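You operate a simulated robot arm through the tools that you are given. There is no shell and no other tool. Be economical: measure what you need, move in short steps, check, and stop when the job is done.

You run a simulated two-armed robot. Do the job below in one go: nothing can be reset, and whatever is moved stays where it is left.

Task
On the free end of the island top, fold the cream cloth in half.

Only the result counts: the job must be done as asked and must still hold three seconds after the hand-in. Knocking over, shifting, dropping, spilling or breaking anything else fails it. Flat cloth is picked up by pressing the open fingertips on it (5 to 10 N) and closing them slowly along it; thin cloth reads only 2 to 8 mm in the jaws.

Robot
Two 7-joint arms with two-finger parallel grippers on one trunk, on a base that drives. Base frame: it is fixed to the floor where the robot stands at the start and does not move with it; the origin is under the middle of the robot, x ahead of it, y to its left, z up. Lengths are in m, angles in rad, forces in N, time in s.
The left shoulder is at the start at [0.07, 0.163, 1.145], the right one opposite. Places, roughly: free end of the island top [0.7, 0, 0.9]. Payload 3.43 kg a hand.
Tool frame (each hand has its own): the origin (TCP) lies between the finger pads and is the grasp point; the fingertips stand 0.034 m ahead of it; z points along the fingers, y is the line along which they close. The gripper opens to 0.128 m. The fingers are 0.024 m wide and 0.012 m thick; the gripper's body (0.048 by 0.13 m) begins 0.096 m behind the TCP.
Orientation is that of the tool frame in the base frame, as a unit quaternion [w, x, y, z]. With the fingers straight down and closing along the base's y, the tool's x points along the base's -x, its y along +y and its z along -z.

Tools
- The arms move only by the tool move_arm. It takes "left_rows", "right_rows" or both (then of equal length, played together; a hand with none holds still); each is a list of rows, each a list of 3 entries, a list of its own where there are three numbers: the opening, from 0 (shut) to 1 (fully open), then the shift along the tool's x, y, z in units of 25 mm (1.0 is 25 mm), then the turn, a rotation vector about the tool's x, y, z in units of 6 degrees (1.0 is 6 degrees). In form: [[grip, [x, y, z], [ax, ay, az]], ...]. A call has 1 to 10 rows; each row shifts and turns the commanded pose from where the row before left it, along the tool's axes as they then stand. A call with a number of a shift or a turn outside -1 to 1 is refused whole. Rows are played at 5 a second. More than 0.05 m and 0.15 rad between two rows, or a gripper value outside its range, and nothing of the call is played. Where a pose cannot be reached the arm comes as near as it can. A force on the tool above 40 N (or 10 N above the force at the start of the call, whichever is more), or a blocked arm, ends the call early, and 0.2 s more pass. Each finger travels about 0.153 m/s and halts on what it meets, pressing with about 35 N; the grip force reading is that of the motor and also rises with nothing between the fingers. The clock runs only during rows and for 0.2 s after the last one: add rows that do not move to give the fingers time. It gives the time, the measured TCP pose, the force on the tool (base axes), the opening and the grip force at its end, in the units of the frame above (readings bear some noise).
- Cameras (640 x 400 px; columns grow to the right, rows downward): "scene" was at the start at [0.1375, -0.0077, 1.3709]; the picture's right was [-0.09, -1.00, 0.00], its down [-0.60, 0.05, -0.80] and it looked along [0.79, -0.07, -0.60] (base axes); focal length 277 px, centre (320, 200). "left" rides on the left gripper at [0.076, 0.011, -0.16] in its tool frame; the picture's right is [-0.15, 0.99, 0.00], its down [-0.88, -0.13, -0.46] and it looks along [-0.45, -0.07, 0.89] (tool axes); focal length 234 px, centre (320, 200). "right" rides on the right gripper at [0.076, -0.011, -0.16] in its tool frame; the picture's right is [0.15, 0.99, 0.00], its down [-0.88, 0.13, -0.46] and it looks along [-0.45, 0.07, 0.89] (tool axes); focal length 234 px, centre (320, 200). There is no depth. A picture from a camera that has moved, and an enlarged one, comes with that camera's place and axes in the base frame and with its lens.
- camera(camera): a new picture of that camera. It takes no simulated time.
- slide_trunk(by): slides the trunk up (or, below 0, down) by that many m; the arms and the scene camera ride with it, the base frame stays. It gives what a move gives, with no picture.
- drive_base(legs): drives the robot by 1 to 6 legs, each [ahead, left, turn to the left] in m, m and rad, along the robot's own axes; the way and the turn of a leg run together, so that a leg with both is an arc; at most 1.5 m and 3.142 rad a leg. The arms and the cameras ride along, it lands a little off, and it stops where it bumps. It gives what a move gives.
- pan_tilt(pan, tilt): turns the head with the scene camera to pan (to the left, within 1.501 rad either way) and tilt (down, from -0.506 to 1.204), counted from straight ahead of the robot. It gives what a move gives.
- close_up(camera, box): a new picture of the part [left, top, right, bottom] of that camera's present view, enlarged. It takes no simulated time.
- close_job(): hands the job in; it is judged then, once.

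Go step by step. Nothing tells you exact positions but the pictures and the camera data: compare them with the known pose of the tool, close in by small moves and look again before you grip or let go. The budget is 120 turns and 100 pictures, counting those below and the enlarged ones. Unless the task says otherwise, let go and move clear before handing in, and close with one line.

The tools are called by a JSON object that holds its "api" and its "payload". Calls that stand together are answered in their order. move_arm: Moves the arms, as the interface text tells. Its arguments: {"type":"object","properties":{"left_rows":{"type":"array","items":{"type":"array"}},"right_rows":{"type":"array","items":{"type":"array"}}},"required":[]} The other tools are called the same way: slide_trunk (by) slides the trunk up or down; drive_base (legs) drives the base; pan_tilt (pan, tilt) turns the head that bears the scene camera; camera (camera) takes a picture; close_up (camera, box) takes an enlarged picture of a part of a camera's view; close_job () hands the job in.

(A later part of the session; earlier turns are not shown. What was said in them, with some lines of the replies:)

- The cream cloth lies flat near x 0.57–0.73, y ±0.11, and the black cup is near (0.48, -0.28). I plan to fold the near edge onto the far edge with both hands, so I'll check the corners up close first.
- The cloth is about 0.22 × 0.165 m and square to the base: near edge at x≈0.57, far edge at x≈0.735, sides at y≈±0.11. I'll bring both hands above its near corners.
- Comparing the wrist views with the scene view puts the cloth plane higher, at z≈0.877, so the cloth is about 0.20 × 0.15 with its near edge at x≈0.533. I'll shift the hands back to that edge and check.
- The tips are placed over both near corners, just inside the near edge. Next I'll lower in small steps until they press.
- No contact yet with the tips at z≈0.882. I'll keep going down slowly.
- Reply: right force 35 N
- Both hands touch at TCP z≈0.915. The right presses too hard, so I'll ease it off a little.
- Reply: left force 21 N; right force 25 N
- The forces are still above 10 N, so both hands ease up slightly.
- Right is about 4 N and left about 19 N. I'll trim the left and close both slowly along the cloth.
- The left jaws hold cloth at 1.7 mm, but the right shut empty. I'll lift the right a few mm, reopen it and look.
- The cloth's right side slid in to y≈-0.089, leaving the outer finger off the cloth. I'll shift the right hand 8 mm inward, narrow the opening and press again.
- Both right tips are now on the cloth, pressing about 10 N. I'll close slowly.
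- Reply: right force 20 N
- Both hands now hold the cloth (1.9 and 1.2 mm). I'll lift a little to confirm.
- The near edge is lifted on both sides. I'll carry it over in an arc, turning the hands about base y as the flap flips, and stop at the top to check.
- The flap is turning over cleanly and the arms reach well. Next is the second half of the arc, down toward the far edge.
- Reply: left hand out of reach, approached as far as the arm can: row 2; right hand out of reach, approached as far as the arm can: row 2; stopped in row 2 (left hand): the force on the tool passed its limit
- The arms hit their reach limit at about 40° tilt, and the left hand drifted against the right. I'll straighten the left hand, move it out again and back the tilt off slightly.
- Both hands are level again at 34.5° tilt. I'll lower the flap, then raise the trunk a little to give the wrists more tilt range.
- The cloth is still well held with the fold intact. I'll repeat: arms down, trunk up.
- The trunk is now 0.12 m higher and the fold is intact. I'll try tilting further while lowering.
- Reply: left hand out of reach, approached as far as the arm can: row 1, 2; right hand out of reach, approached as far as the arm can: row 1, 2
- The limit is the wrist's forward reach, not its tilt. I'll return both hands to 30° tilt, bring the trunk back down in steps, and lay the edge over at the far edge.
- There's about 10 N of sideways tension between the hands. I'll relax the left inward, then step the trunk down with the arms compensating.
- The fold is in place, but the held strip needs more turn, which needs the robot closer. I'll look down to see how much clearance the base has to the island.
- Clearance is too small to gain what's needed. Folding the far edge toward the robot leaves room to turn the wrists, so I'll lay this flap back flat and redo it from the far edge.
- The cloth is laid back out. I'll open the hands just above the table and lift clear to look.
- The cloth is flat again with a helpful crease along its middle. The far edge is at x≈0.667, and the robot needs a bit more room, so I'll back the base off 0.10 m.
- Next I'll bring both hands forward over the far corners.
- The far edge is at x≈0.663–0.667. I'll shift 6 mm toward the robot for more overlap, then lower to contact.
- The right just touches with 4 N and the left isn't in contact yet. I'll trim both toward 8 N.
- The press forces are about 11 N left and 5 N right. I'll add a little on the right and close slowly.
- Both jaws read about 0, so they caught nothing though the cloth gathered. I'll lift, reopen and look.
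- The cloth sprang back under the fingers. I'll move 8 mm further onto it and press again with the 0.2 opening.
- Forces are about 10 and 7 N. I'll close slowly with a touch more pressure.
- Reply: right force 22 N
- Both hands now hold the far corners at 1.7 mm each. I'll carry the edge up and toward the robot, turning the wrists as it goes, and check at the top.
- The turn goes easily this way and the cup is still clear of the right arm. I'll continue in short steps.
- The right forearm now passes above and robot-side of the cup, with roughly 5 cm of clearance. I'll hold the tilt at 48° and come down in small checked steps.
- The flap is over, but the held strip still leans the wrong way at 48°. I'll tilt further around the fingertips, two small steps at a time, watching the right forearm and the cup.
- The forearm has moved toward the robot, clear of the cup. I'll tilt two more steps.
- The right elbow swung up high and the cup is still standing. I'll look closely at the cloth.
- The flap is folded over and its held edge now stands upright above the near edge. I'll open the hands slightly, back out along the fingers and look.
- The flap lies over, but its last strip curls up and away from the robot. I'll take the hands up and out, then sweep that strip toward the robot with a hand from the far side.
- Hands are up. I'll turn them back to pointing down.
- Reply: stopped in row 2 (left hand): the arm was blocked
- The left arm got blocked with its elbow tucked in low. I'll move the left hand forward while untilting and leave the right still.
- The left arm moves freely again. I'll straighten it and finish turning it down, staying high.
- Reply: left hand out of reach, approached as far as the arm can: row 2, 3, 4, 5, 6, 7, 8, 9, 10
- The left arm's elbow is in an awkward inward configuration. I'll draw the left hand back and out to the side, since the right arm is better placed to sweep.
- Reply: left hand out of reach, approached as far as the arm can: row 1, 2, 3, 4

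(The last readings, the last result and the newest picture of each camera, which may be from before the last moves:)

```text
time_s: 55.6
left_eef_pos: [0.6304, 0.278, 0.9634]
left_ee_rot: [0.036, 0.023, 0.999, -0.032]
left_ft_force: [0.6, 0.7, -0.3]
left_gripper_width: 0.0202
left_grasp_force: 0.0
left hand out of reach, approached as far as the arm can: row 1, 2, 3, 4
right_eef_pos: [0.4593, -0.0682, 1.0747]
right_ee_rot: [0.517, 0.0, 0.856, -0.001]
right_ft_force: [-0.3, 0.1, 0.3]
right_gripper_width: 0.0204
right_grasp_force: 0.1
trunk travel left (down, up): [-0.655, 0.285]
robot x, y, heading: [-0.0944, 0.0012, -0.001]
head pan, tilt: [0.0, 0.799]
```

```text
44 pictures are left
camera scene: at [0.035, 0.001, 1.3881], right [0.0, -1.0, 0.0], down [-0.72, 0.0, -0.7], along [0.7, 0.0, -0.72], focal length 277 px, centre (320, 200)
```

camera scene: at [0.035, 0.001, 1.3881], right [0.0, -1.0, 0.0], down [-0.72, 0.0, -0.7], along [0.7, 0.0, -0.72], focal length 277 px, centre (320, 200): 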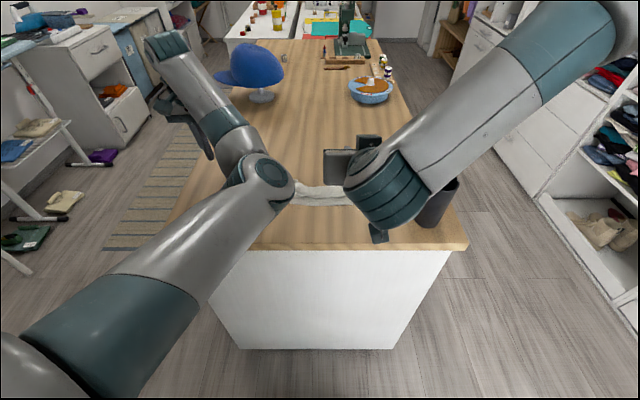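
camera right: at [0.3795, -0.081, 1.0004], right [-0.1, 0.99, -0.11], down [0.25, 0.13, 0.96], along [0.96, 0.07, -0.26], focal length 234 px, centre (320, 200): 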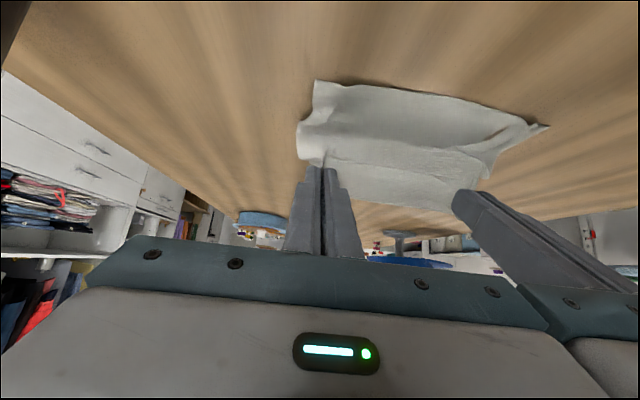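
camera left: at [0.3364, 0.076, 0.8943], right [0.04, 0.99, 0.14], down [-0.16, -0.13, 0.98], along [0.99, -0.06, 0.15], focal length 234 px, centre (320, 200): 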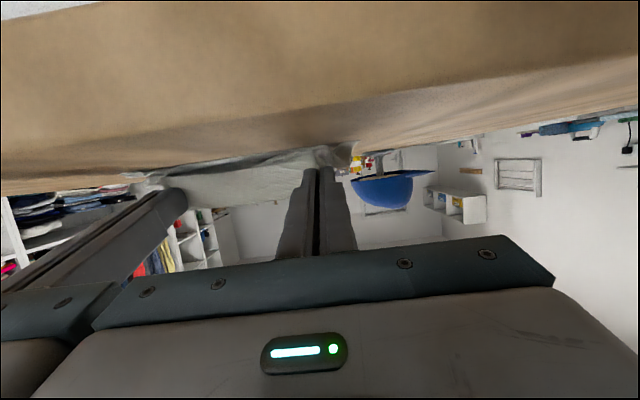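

I'll pull the left further out of the way.

{"api": "move_arm", "payload": {"left_rows": [[0.16, [0.8, 0.8, -0.3], [0, 0, 0]], [0.16, [0.8, 0.8, -0.3], [0, 0, 0]], [0.16, [0.8, 0.8, -0.3], [0, 0, 0]], [0.16, [0.8, 0.8, -0.3], [0, 0, 0]], [0.16, [0.8, 0.8, -0.3], [0, 0, 0]], [0.16, [0.8, 0.8, -0.3], [0, 0, 0]]]}}

{"api": "camera", "payload": {"camera": "scene"}}

```text
time_s: 57.0
left_eef_pos: [0.5123, 0.4049, 0.9936]
left_ee_rot: [0.036, 0.023, 0.999, -0.032]
left_ft_force: [-0.8, -0.2, 0.1]
left_gripper_width: 0.0204
left_grasp_force: 0.1
right_eef_pos: [0.4578, -0.0702, 1.0734]
right_ee_rot: [0.518, 0.001, 0.855, -0.001]
right_ft_force: [-0.3, 0.5, -0.4]
right_gripper_width: 0.0205
right_grasp_force: 0.1
trunk travel left (down, up): [-0.655, 0.285]
robot x, y, heading: [-0.0965, 0.001, 0.004]
head pan, tilt: [0.0, 0.799]
```

```text
43 pictures are left
camera scene: at [0.0341, 0.0008, 1.3882], right [0.0, -1.0, 0.0], down [-0.72, 0.0, -0.7], along [0.7, 0.0, -0.72], focal length 277 px, centre (320, 200)
```

scene: 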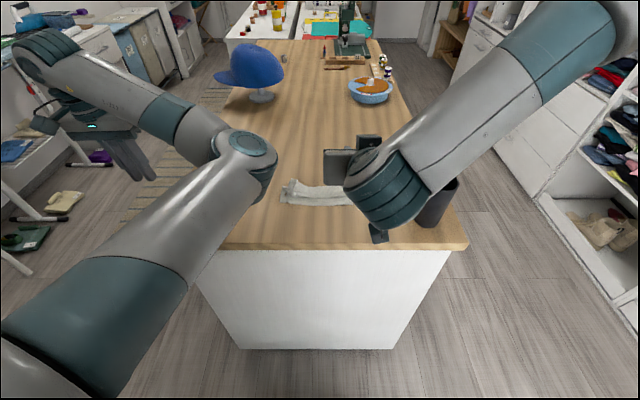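

Left is clear. I'll bring the right hand upright while moving it over the cloth, checking halfway.

{"api": "move_arm", "payload": {"right_rows": [[0.16, [-0.23, 0.2, 0.42], [0, 1, 0]], [0.16, [-0.27, 0.2, 0.4], [0, 1, 0]], [0.16, [-0.31, 0.2, 0.37], [0, 1, 0]], [0.16, [-0.35, 0.2, 0.33], [0, 1, 0]], [0.16, [-0.38, 0.2, 0.3], [0, 1, 0]]]}}

{"api": "camera", "payload": {"camera": "scene"}}

```text
time_s: 58.2
left_eef_pos: [0.5137, 0.4048, 0.9927]
left_ee_rot: [0.036, 0.023, 0.999, -0.032]
left_ft_force: [-0.1, 0.3, 0.2]
left_gripper_width: 0.0202
left_grasp_force: 0.0
right_eef_pos: [0.5187, -0.0458, 1.0729]
right_ee_rot: [0.277, 0.0, 0.961, 0.0]
right_ft_force: [0.1, 0.5, 0.5]
right_gripper_width: 0.0205
right_grasp_force: 0.1
trunk travel left (down, up): [-0.655, 0.285]
robot x, y, heading: [-0.0957, 0.0032, -0.001]
head pan, tilt: [0.0, 0.799]
```

```text
42 pictures are left
camera scene: at [0.0355, 0.0002, 1.388], right [0.0, -1.0, 0.0], down [-0.72, 0.0, -0.7], along [0.7, 0.0, -0.72], focal length 277 px, centre (320, 200)
```

scene: 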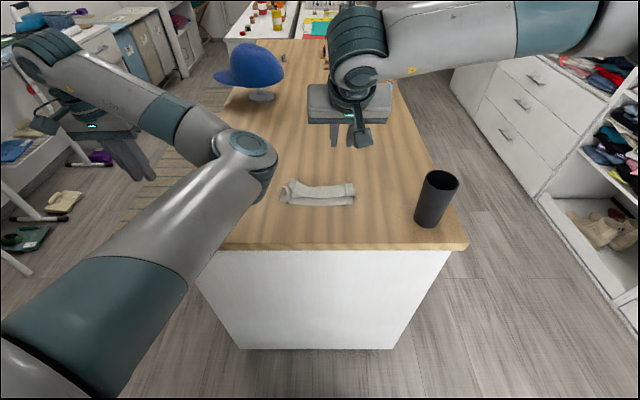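

The right arm is clean, the cup is untouched and the cloth is visible. I'll finish the turn and look closely.

{"api": "move_arm", "payload": {"right_rows": [[0.3, [-0.6, 0.3, 0.3], [0, 1, 0]], [0.5, [-0.63, 0.3, 0.25], [0, 1, 0]], [0.7, [-0.66, 0.3, 0.2], [0, 1, 0]], [0.9, [-0.68, 0.3, 0.15], [0, 1, 0]], [1.0, [-0.7, 0.3, 0.1], [0, 1, 0]], [1.0, [-0.7, 0.3, 0.05], [0, 0.36, 0]]]}}

{"api": "close_up", "payload": {"camera": "scene", "box": [240, 130, 400, 230]}}

{"api": "camera", "payload": {"camera": "right"}}

```text
time_s: 59.6
left_eef_pos: [0.5145, 0.4056, 0.9923]
left_ee_rot: [0.036, 0.024, 0.999, -0.032]
left_ft_force: [-0.6, 0.7, -0.2]
left_gripper_width: 0.0205
left_grasp_force: 0.0
right_eef_pos: [0.6234, 0.0014, 1.0782]
right_ee_rot: [0.0, 0.0, 1.0, -0.001]
right_ft_force: [0.5, -0.3, 0.2]
right_gripper_width: 0.1281
right_grasp_force: 0.1
trunk travel left (down, up): [-0.655, 0.285]
robot x, y, heading: [-0.0932, 0.001, 0.002]
head pan, tilt: [0.0, 0.799]
```

```text
4.00 times, centred on (320, 180) of scene
camera zoom: at [0.0351, 0.001, 1.3881], right [0.0, -1.0, 0.0], down [-0.72, 0.0, -0.7], along [0.7, 0.0, -0.72], focal length 1106 px, centre (320, 280)
```

zoom: 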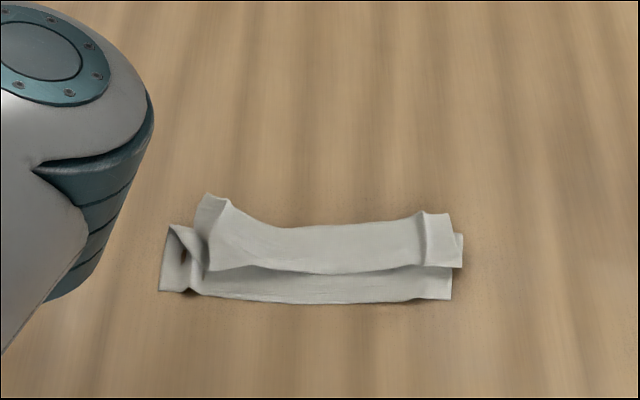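

```text
40 pictures are left
camera right: at [0.547, -0.0102, 1.2374], right [-0.15, 0.99, 0.0], down [0.88, 0.13, 0.46], along [0.45, 0.07, -0.89], focal length 234 px, centre (320, 200)
```

right: 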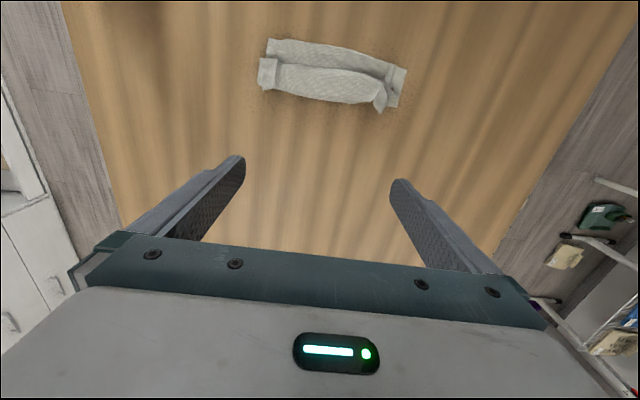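

The bottom half spans x≈0.51–0.58 with the flap on it, but the flap's last strip curls back up. I'll lower the right hand's spread fingers behind the curl.

{"api": "move_arm", "payload": {"right_rows": [[0.8, [0.1, 0, 1], [0, 0, 0]], [0.8, [0.1, 0, 1], [0, 0, 0]], [0.8, [0.1, 0, 1], [0, 0, 0]], [0.8, [0.1, 0, 1], [0, 0, 0]], [0.8, [0, 0, 1], [0, 0, 0]], [0.8, [0, 0, 0.9], [0, 0, 0]], [0.8, [0, 0, 0], [0, 0, 0]]]}}

{"api": "close_up", "payload": {"camera": "scene", "box": [240, 130, 400, 230]}}

{"api": "close_up", "payload": {"camera": "right", "box": [160, 20, 480, 220]}}

```text
time_s: 61.2
left_eef_pos: [0.5136, 0.4056, 0.9933]
left_ee_rot: [0.036, 0.023, 0.999, -0.033]
left_ft_force: [-0.1, 0.4, 0.1]
left_gripper_width: 0.0208
left_grasp_force: 0.0
right_eef_pos: [0.6122, 0.0011, 0.9304]
right_ee_rot: [0.001, 0.0, 1.0, 0.0]
right_ft_force: [0.0, -0.4, 1.1]
right_gripper_width: 0.1026
right_grasp_force: 0.0
trunk travel left (down, up): [-0.655, 0.285]
robot x, y, heading: [-0.095, -0.0047, -0.002]
head pan, tilt: [0.0, 0.799]
```

```text
4.00 times, centred on (320, 180) of scene
camera zoom: at [0.0343, 0.0002, 1.3882], right [0.0, -1.0, 0.0], down [-0.72, 0.0, -0.7], along [0.7, 0.0, -0.72], focal length 1106 px, centre (320, 280)
```

zoom: 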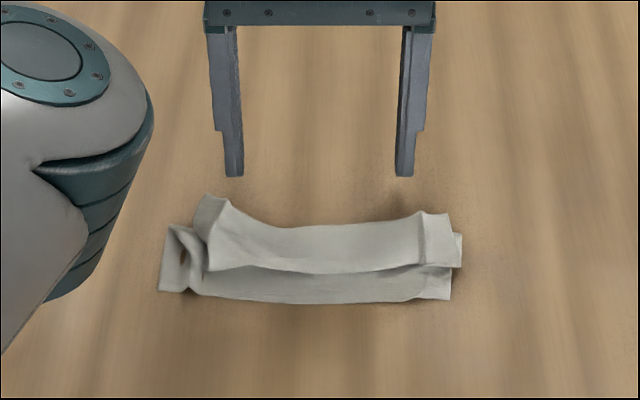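

```text
2.00 times, centred on (320, 120) of right
camera zoom: at [0.5369, -0.011, 1.0907], right [-0.15, 0.99, 0.0], down [0.88, 0.13, 0.46], along [0.45, 0.07, -0.89], focal length 468 px, centre (320, 360)
```

zoom: 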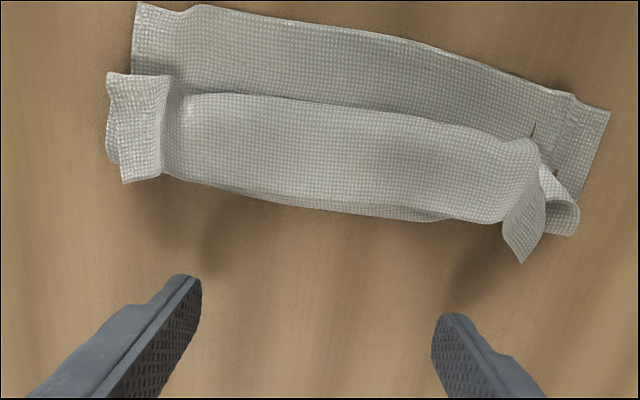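

The wrist view shows the layers: bottom half, flap back to x≈0.533, then a strip about 3.6 cm long lying back over it toward x≈0.57. I'll sweep the strip's raised edge toward the robot at about 15 mm height.

{"api": "move_arm", "payload": {"right_rows": [[0.8, [0.5, 0, 0], [0, 0, 0]], [0.8, [0.5, 0, 0], [0, 0, 0]], [0.8, [0.5, 0, 0], [0, 0, 0]], [0.8, [0.5, 0, 0], [0, 0, 0]]]}}

{"api": "close_up", "payload": {"camera": "scene", "box": [240, 130, 400, 230]}}

{"api": "close_up", "payload": {"camera": "right", "box": [160, 80, 480, 280]}}

```text
time_s: 62.2
left_eef_pos: [0.5135, 0.4042, 0.9939]
left_ee_rot: [0.036, 0.023, 0.999, -0.032]
left_ft_force: [0.1, -0.2, -0.1]
left_gripper_width: 0.0205
left_grasp_force: 0.1
right_eef_pos: [0.5613, -0.0002, 0.9307]
right_ee_rot: [0.001, 0.0, 1.0, 0.0]
right_ft_force: [0.7, -0.2, 0.1]
right_gripper_width: 0.1025
right_grasp_force: 0.0
trunk travel left (down, up): [-0.655, 0.285]
robot x, y, heading: [-0.0978, 0.0024, 0.0]
head pan, tilt: [0.0, 0.799]
```

```text
4.00 times, centred on (320, 180) of scene
camera zoom: at [0.0343, -0.0002, 1.3882], right [0.0, -1.0, 0.0], down [-0.72, 0.0, -0.7], along [0.7, 0.0, -0.72], focal length 1106 px, centre (320, 280)
```

zoom: 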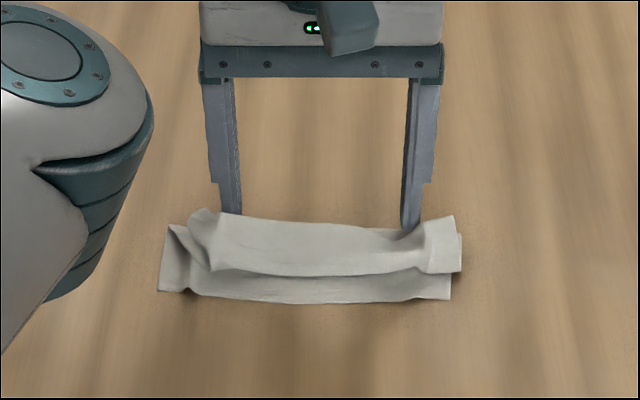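

```text
2.00 times, centred on (320, 180) of right
camera zoom: at [0.4858, -0.0123, 1.0905], right [-0.14, 0.99, 0.0], down [0.88, 0.13, 0.46], along [0.45, 0.07, -0.89], focal length 468 px, centre (320, 240)
```

zoom: 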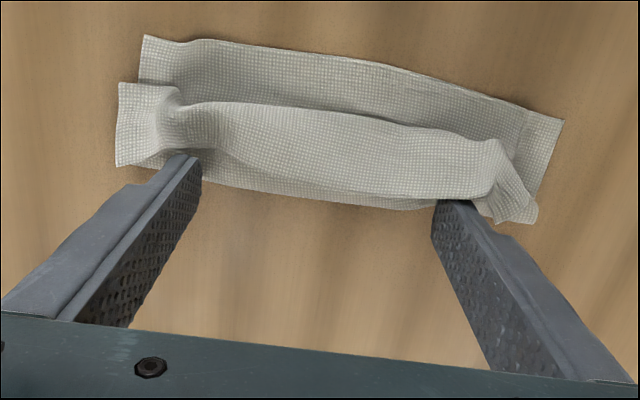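

The strip is now being pushed upright. I'll keep sweeping.

{"api": "move_arm", "payload": {"right_rows": [[0.8, [0.4, 0, 0], [0, 0, 0]], [0.8, [0.4, 0, 0], [0, 0, 0]], [0.8, [0.4, 0, 0], [0, 0, 0]]]}}

{"api": "close_up", "payload": {"camera": "scene", "box": [240, 130, 400, 230]}}

{"api": "close_up", "payload": {"camera": "right", "box": [160, 80, 480, 280]}}

```text
time_s: 63.0
left_eef_pos: [0.5129, 0.4049, 0.994]
left_ee_rot: [0.036, 0.022, 0.999, -0.032]
left_ft_force: [-1.1, 0.0, -0.2]
left_gripper_width: 0.0206
left_grasp_force: 0.0
right_eef_pos: [0.533, -0.0001, 0.931]
right_ee_rot: [0.002, 0.0, 1.0, 0.001]
right_ft_force: [-0.6, -0.4, -0.7]
right_gripper_width: 0.1022
right_grasp_force: 0.1
trunk travel left (down, up): [-0.655, 0.285]
robot x, y, heading: [-0.0929, 0.0032, 0.0]
head pan, tilt: [0.0, 0.799]
```

```text
4.00 times, centred on (320, 180) of scene
camera zoom: at [0.0345, -0.0001, 1.3881], right [0.0, -1.0, 0.0], down [-0.72, 0.0, -0.7], along [0.7, 0.0, -0.72], focal length 1106 px, centre (320, 280)
```

zoom: 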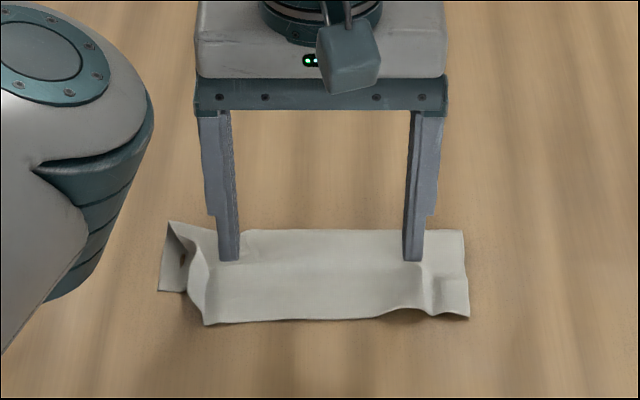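

```text
2.00 times, centred on (320, 180) of right
camera zoom: at [0.4569, -0.0119, 1.09], right [-0.15, 0.99, 0.0], down [0.88, 0.13, 0.46], along [0.45, 0.07, -0.89], focal length 468 px, centre (320, 240)
```

zoom: 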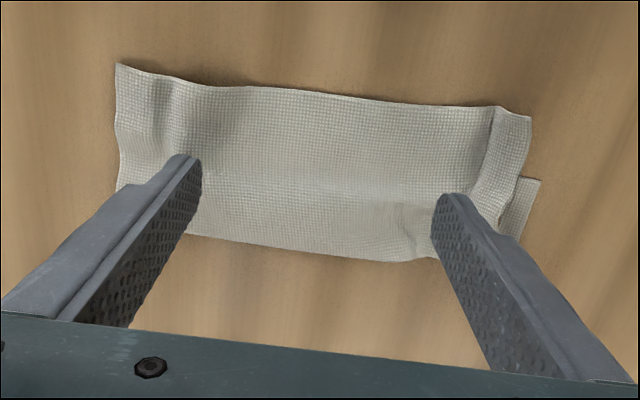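

The strip has flipped over and the flap now covers the bottom half. I'll lift the hand straight up and look.

{"api": "move_arm", "payload": {"right_rows": [[0.8, [0, 0, -1], [0, 0, 0]], [0.8, [0, 0, -1], [0, 0, 0]], [0.8, [-1, 0, -1], [0, 0, 0]], [0.8, [-1, 0, -1], [0, 0, 0]], [0.8, [-1, 0, 0], [0, 0, 0]], [0.8, [-1, 0, 0], [0, 0, 0]]]}}

{"api": "close_up", "payload": {"camera": "scene", "box": [240, 130, 400, 230]}}

{"api": "close_up", "payload": {"camera": "right", "box": [200, 0, 480, 175]}}

```text
time_s: 64.4
left_eef_pos: [0.5127, 0.4051, 0.9936]
left_ee_rot: [0.036, 0.023, 0.999, -0.032]
left_ft_force: [-0.4, -0.6, 0.1]
left_gripper_width: 0.0204
left_grasp_force: 0.0
right_eef_pos: [0.6328, 0.0015, 1.0312]
right_ee_rot: [0.0, 0.0, 1.0, 0.001]
right_ft_force: [0.2, 0.1, 0.0]
right_gripper_width: 0.1024
right_grasp_force: 0.1
trunk travel left (down, up): [-0.655, 0.285]
robot x, y, heading: [-0.0966, -0.0024, -0.003]
head pan, tilt: [0.0, 0.799]
```

```text
4.00 times, centred on (320, 180) of scene
camera zoom: at [0.0351, 0.0009, 1.3881], right [0.0, -1.0, 0.0], down [-0.72, 0.0, -0.7], along [0.7, 0.0, -0.72], focal length 1106 px, centre (320, 280)
```

zoom: 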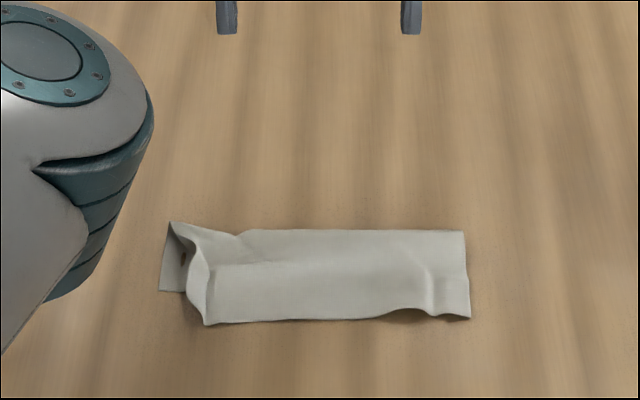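

```text
2.29 times, centred on (340, 88) of right
camera zoom: at [0.5568, -0.0101, 1.1899], right [-0.15, 0.99, 0.0], down [0.88, 0.13, 0.46], along [0.45, 0.07, -0.89], focal length 535 px, centre (274, 457)
```

zoom: 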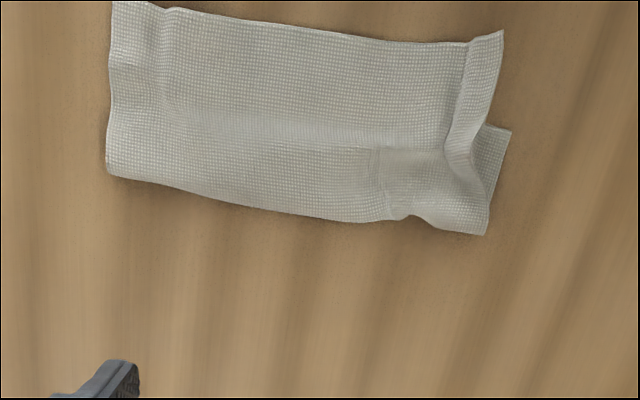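

The fold is good. The top layer overshoots the near edge by 1–2 cm, and a bottom corner peeks out at the left. I'll press lightly on top and ease the top layer back and outward.

{"api": "move_arm", "payload": {"right_rows": [[0.7, [0.926, 0.084, 0.4], [0, 0, 0]], [0.7, [0.926, 0.084, 0.4], [0, 0, 0]], [0.7, [0.926, 0.084, 0.4], [0, 0, 0]], [0.7, [0.926, 0.084, 0.4], [0, 0, 0]], [0.7, [0.926, 0.084, 0.4], [0, 0, 0]], [0.7, [0, 0, 1], [0, 0, 0]], [0.7, [0, 0, 1], [0, 0, 0]], [0.7, [0, 0, 0.3], [0, 0, 0]], [0.7, [0, 0, 0], [0, 0, 0]]]}}

{"api": "close_up", "payload": {"camera": "scene", "box": [240, 130, 400, 230]}}

```text
time_s: 66.4
left_eef_pos: [0.5129, 0.4038, 0.9927]
left_ee_rot: [0.035, 0.021, 0.999, -0.032]
left_ft_force: [-0.3, 0.1, 0.0]
left_gripper_width: 0.0207
left_grasp_force: 0.0
right_eef_pos: [0.5161, 0.01, 0.9217]
right_ee_rot: [0.001, 0.0, 1.0, 0.0]
right_ft_force: [-0.2, -0.2, -0.3]
right_gripper_width: 0.0895
right_grasp_force: 0.0
trunk travel left (down, up): [-0.655, 0.285]
robot x, y, heading: [-0.0961, -0.0013, -0.003]
head pan, tilt: [0.0, 0.799]
```

```text
4.00 times, centred on (320, 180) of scene
camera zoom: at [0.0348, 0.0, 1.3881], right [0.0, -1.0, 0.0], down [-0.72, 0.0, -0.7], along [0.7, 0.0, -0.72], focal length 1106 px, centre (320, 280)
```

zoom: 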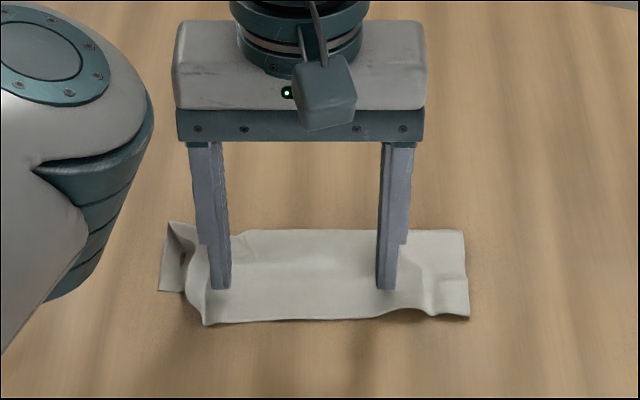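

The tips sit just above the top layer. I'll lower to light contact.

{"api": "move_arm", "payload": {"right_rows": [[0.7, [0, 0, 0.1], [0, 0, 0]], [0.7, [0, 0, 0.06], [0, 0, 0]], [0.7, [0, 0, 0.04], [0, 0, 0]], [0.7, [0, 0, 0], [0, 0, 0]]]}}

```text
time_s: 67.4
left_eef_pos: [0.5137, 0.4044, 0.9927]
left_ee_rot: [0.036, 0.023, 0.999, -0.033]
left_ft_force: [-0.6, -0.2, 0.4]
left_gripper_width: 0.0204
left_grasp_force: 0.0
right_eef_pos: [0.5159, 0.0098, 0.9181]
right_ee_rot: [0.001, 0.0, 1.0, 0.0]
right_ft_force: [0.4, -0.4, 0.4]
right_gripper_width: 0.0897
right_grasp_force: 0.1
trunk travel left (down, up): [-0.655, 0.285]
robot x, y, heading: [-0.1015, 0.0, -0.001]
head pan, tilt: [0.0, 0.799]
```

No contact yet. I'll go slightly lower, then ease back and outward in the same move.

{"api": "move_arm", "payload": {"right_rows": [[0.7, [0, 0, 0.07], [0, 0, 0]], [0.7, [0, 0, 0.04], [0, 0, 0]], [0.73, [-0.12, 0.08, 0], [0, 0, 0]], [0.76, [-0.12, 0.08, 0], [0, 0, 0]], [0.79, [-0.12, 0.08, 0], [0, 0, 0]], [0.82, [-0.12, 0.08, 0], [0, 0, 0]], [0.82, [0, 0, 0], [0, 0, 0]]]}}

{"api": "close_up", "payload": {"camera": "scene", "box": [240, 130, 400, 230]}}

```text
time_s: 69.0
left_eef_pos: [0.5131, 0.4047, 0.9937]
left_ee_rot: [0.036, 0.023, 0.999, -0.032]
left_ft_force: [0.4, -0.5, 0.2]
left_gripper_width: 0.0205
left_grasp_force: 0.1
right_eef_pos: [0.5279, 0.0172, 0.9152]
right_ee_rot: [0.002, 0.001, 1.0, 0.0]
right_ft_force: [0.1, -0.2, 1.3]
right_gripper_width: 0.1047
right_grasp_force: 0.0
trunk travel left (down, up): [-0.655, 0.285]
robot x, y, heading: [-0.0964, -0.0043, -0.005]
head pan, tilt: [0.0, 0.799]
```

```text
4.00 times, centred on (320, 180) of scene
camera zoom: at [0.0343, 0.0, 1.3882], right [0.0, -1.0, 0.0], down [-0.72, 0.0, -0.7], along [0.7, 0.0, -0.72], focal length 1106 px, centre (320, 280)
```

zoom: 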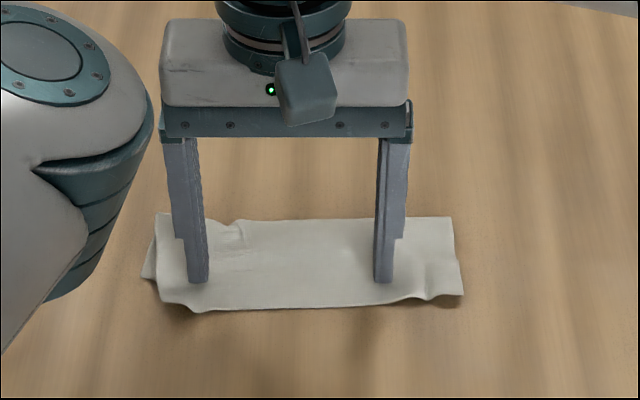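

That spread the top layer nicely and the left corner is nearly covered. I'll lift off and inspect.

{"api": "move_arm", "payload": {"right_rows": [[0.82, [0, 0, -0.5], [0, 0, 0]], [0.82, [0, 0, -1], [0, 0, 0]], [0.82, [0, 0, -1], [0, 0, 0]], [0.82, [-1, 0, -1], [0, 0, 0]], [0.82, [-1, 0, -1], [0, 0, 0]], [0.82, [-1, 0, 0], [0, 0, 0]], [0.82, [-1, 0, 0], [0, 0, 0]]]}}

{"api": "close_up", "payload": {"camera": "scene", "box": [240, 130, 400, 230]}}

{"api": "close_up", "payload": {"camera": "right", "box": [200, 0, 480, 175]}}

```text
time_s: 70.6
left_eef_pos: [0.5143, 0.4041, 0.9934]
left_ee_rot: [0.035, 0.023, 0.999, -0.032]
left_ft_force: [0.0, 0.3, -0.3]
left_gripper_width: 0.0206
left_grasp_force: 0.1
right_eef_pos: [0.6267, 0.02, 1.0307]
right_ee_rot: [0.0, 0.0, 1.0, -0.001]
right_ft_force: [0.6, 0.4, 0.4]
right_gripper_width: 0.1051
right_grasp_force: 0.1
trunk travel left (down, up): [-0.655, 0.285]
robot x, y, heading: [-0.0955, -0.0032, -0.002]
head pan, tilt: [0.0, 0.799]
```

```text
4.00 times, centred on (320, 180) of scene
camera zoom: at [0.035, 0.0008, 1.3881], right [0.0, -1.0, 0.0], down [-0.72, 0.0, -0.7], along [0.7, 0.0, -0.72], focal length 1106 px, centre (320, 280)
```

zoom: 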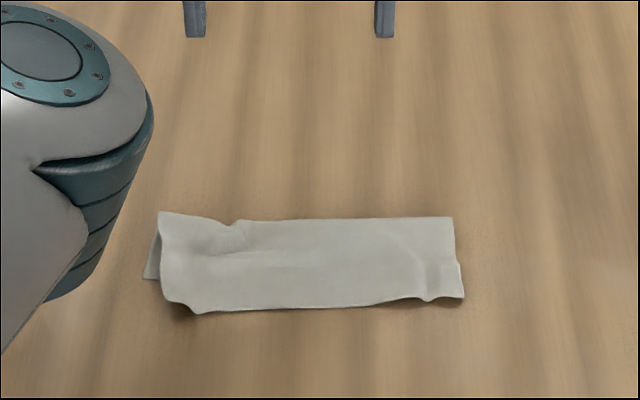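

```text
2.29 times, centred on (340, 88) of right
camera zoom: at [0.5531, 0.0078, 1.1901], right [-0.15, 0.99, 0.0], down [0.88, 0.13, 0.46], along [0.45, 0.07, -0.89], focal length 535 px, centre (274, 457)
```

zoom: 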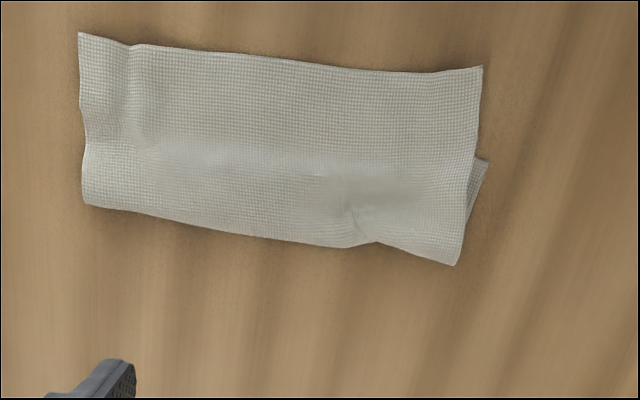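

The cloth is folded in half with edges and sides well matched. I'll raise the right hand clear and take a last look at the whole scene.

{"api": "move_arm", "payload": {"right_rows": [[0.82, [0, -0.5, -1], [0, 0, 0]], [0.82, [0, -0.5, -1], [0, 0, 0]], [0.82, [0, -0.5, -0.5], [0, 0, 0]], [0.82, [0, 0, 0], [0, 0, 0]]]}}

{"api": "camera", "payload": {"camera": "scene"}}

```text
time_s: 71.6
left_eef_pos: [0.514, 0.4052, 0.9931]
left_ee_rot: [0.036, 0.022, 0.999, -0.032]
left_ft_force: [-0.8, 0.2, -0.3]
left_gripper_width: 0.0207
left_grasp_force: 0.1
right_eef_pos: [0.6279, -0.0189, 1.0914]
right_ee_rot: [0.002, -0.001, 1.0, 0.0]
right_ft_force: [0.4, 0.5, 0.1]
right_gripper_width: 0.1049
right_grasp_force: 0.0
trunk travel left (down, up): [-0.655, 0.285]
robot x, y, heading: [-0.0967, 0.0024, -0.001]
head pan, tilt: [0.0, 0.799]
```

```text
27 pictures are left
camera scene: at [0.0347, 0.0005, 1.3881], right [0.0, -1.0, 0.0], down [-0.72, 0.0, -0.7], along [0.7, 0.0, -0.72], focal length 277 px, centre (320, 200)
```

scene: 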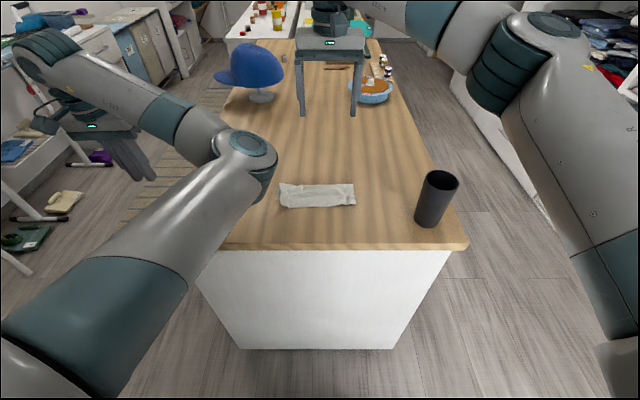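

The cloth is folded, and the cup, hat and bowl stand where they were, with both hands clear. I'm handing in.

{"api": "close_job", "payload": {}}

```text
The job is handed in.
```

The cream cloth is folded in half on the free end of the island top, both hands are clear, and the last picture shows the cup, hat and bowl where they were. The edges don't line up exactly: the top layer overshoots the near edge by up to about 2 cm at the left, and a bottom corner shows slightly there.
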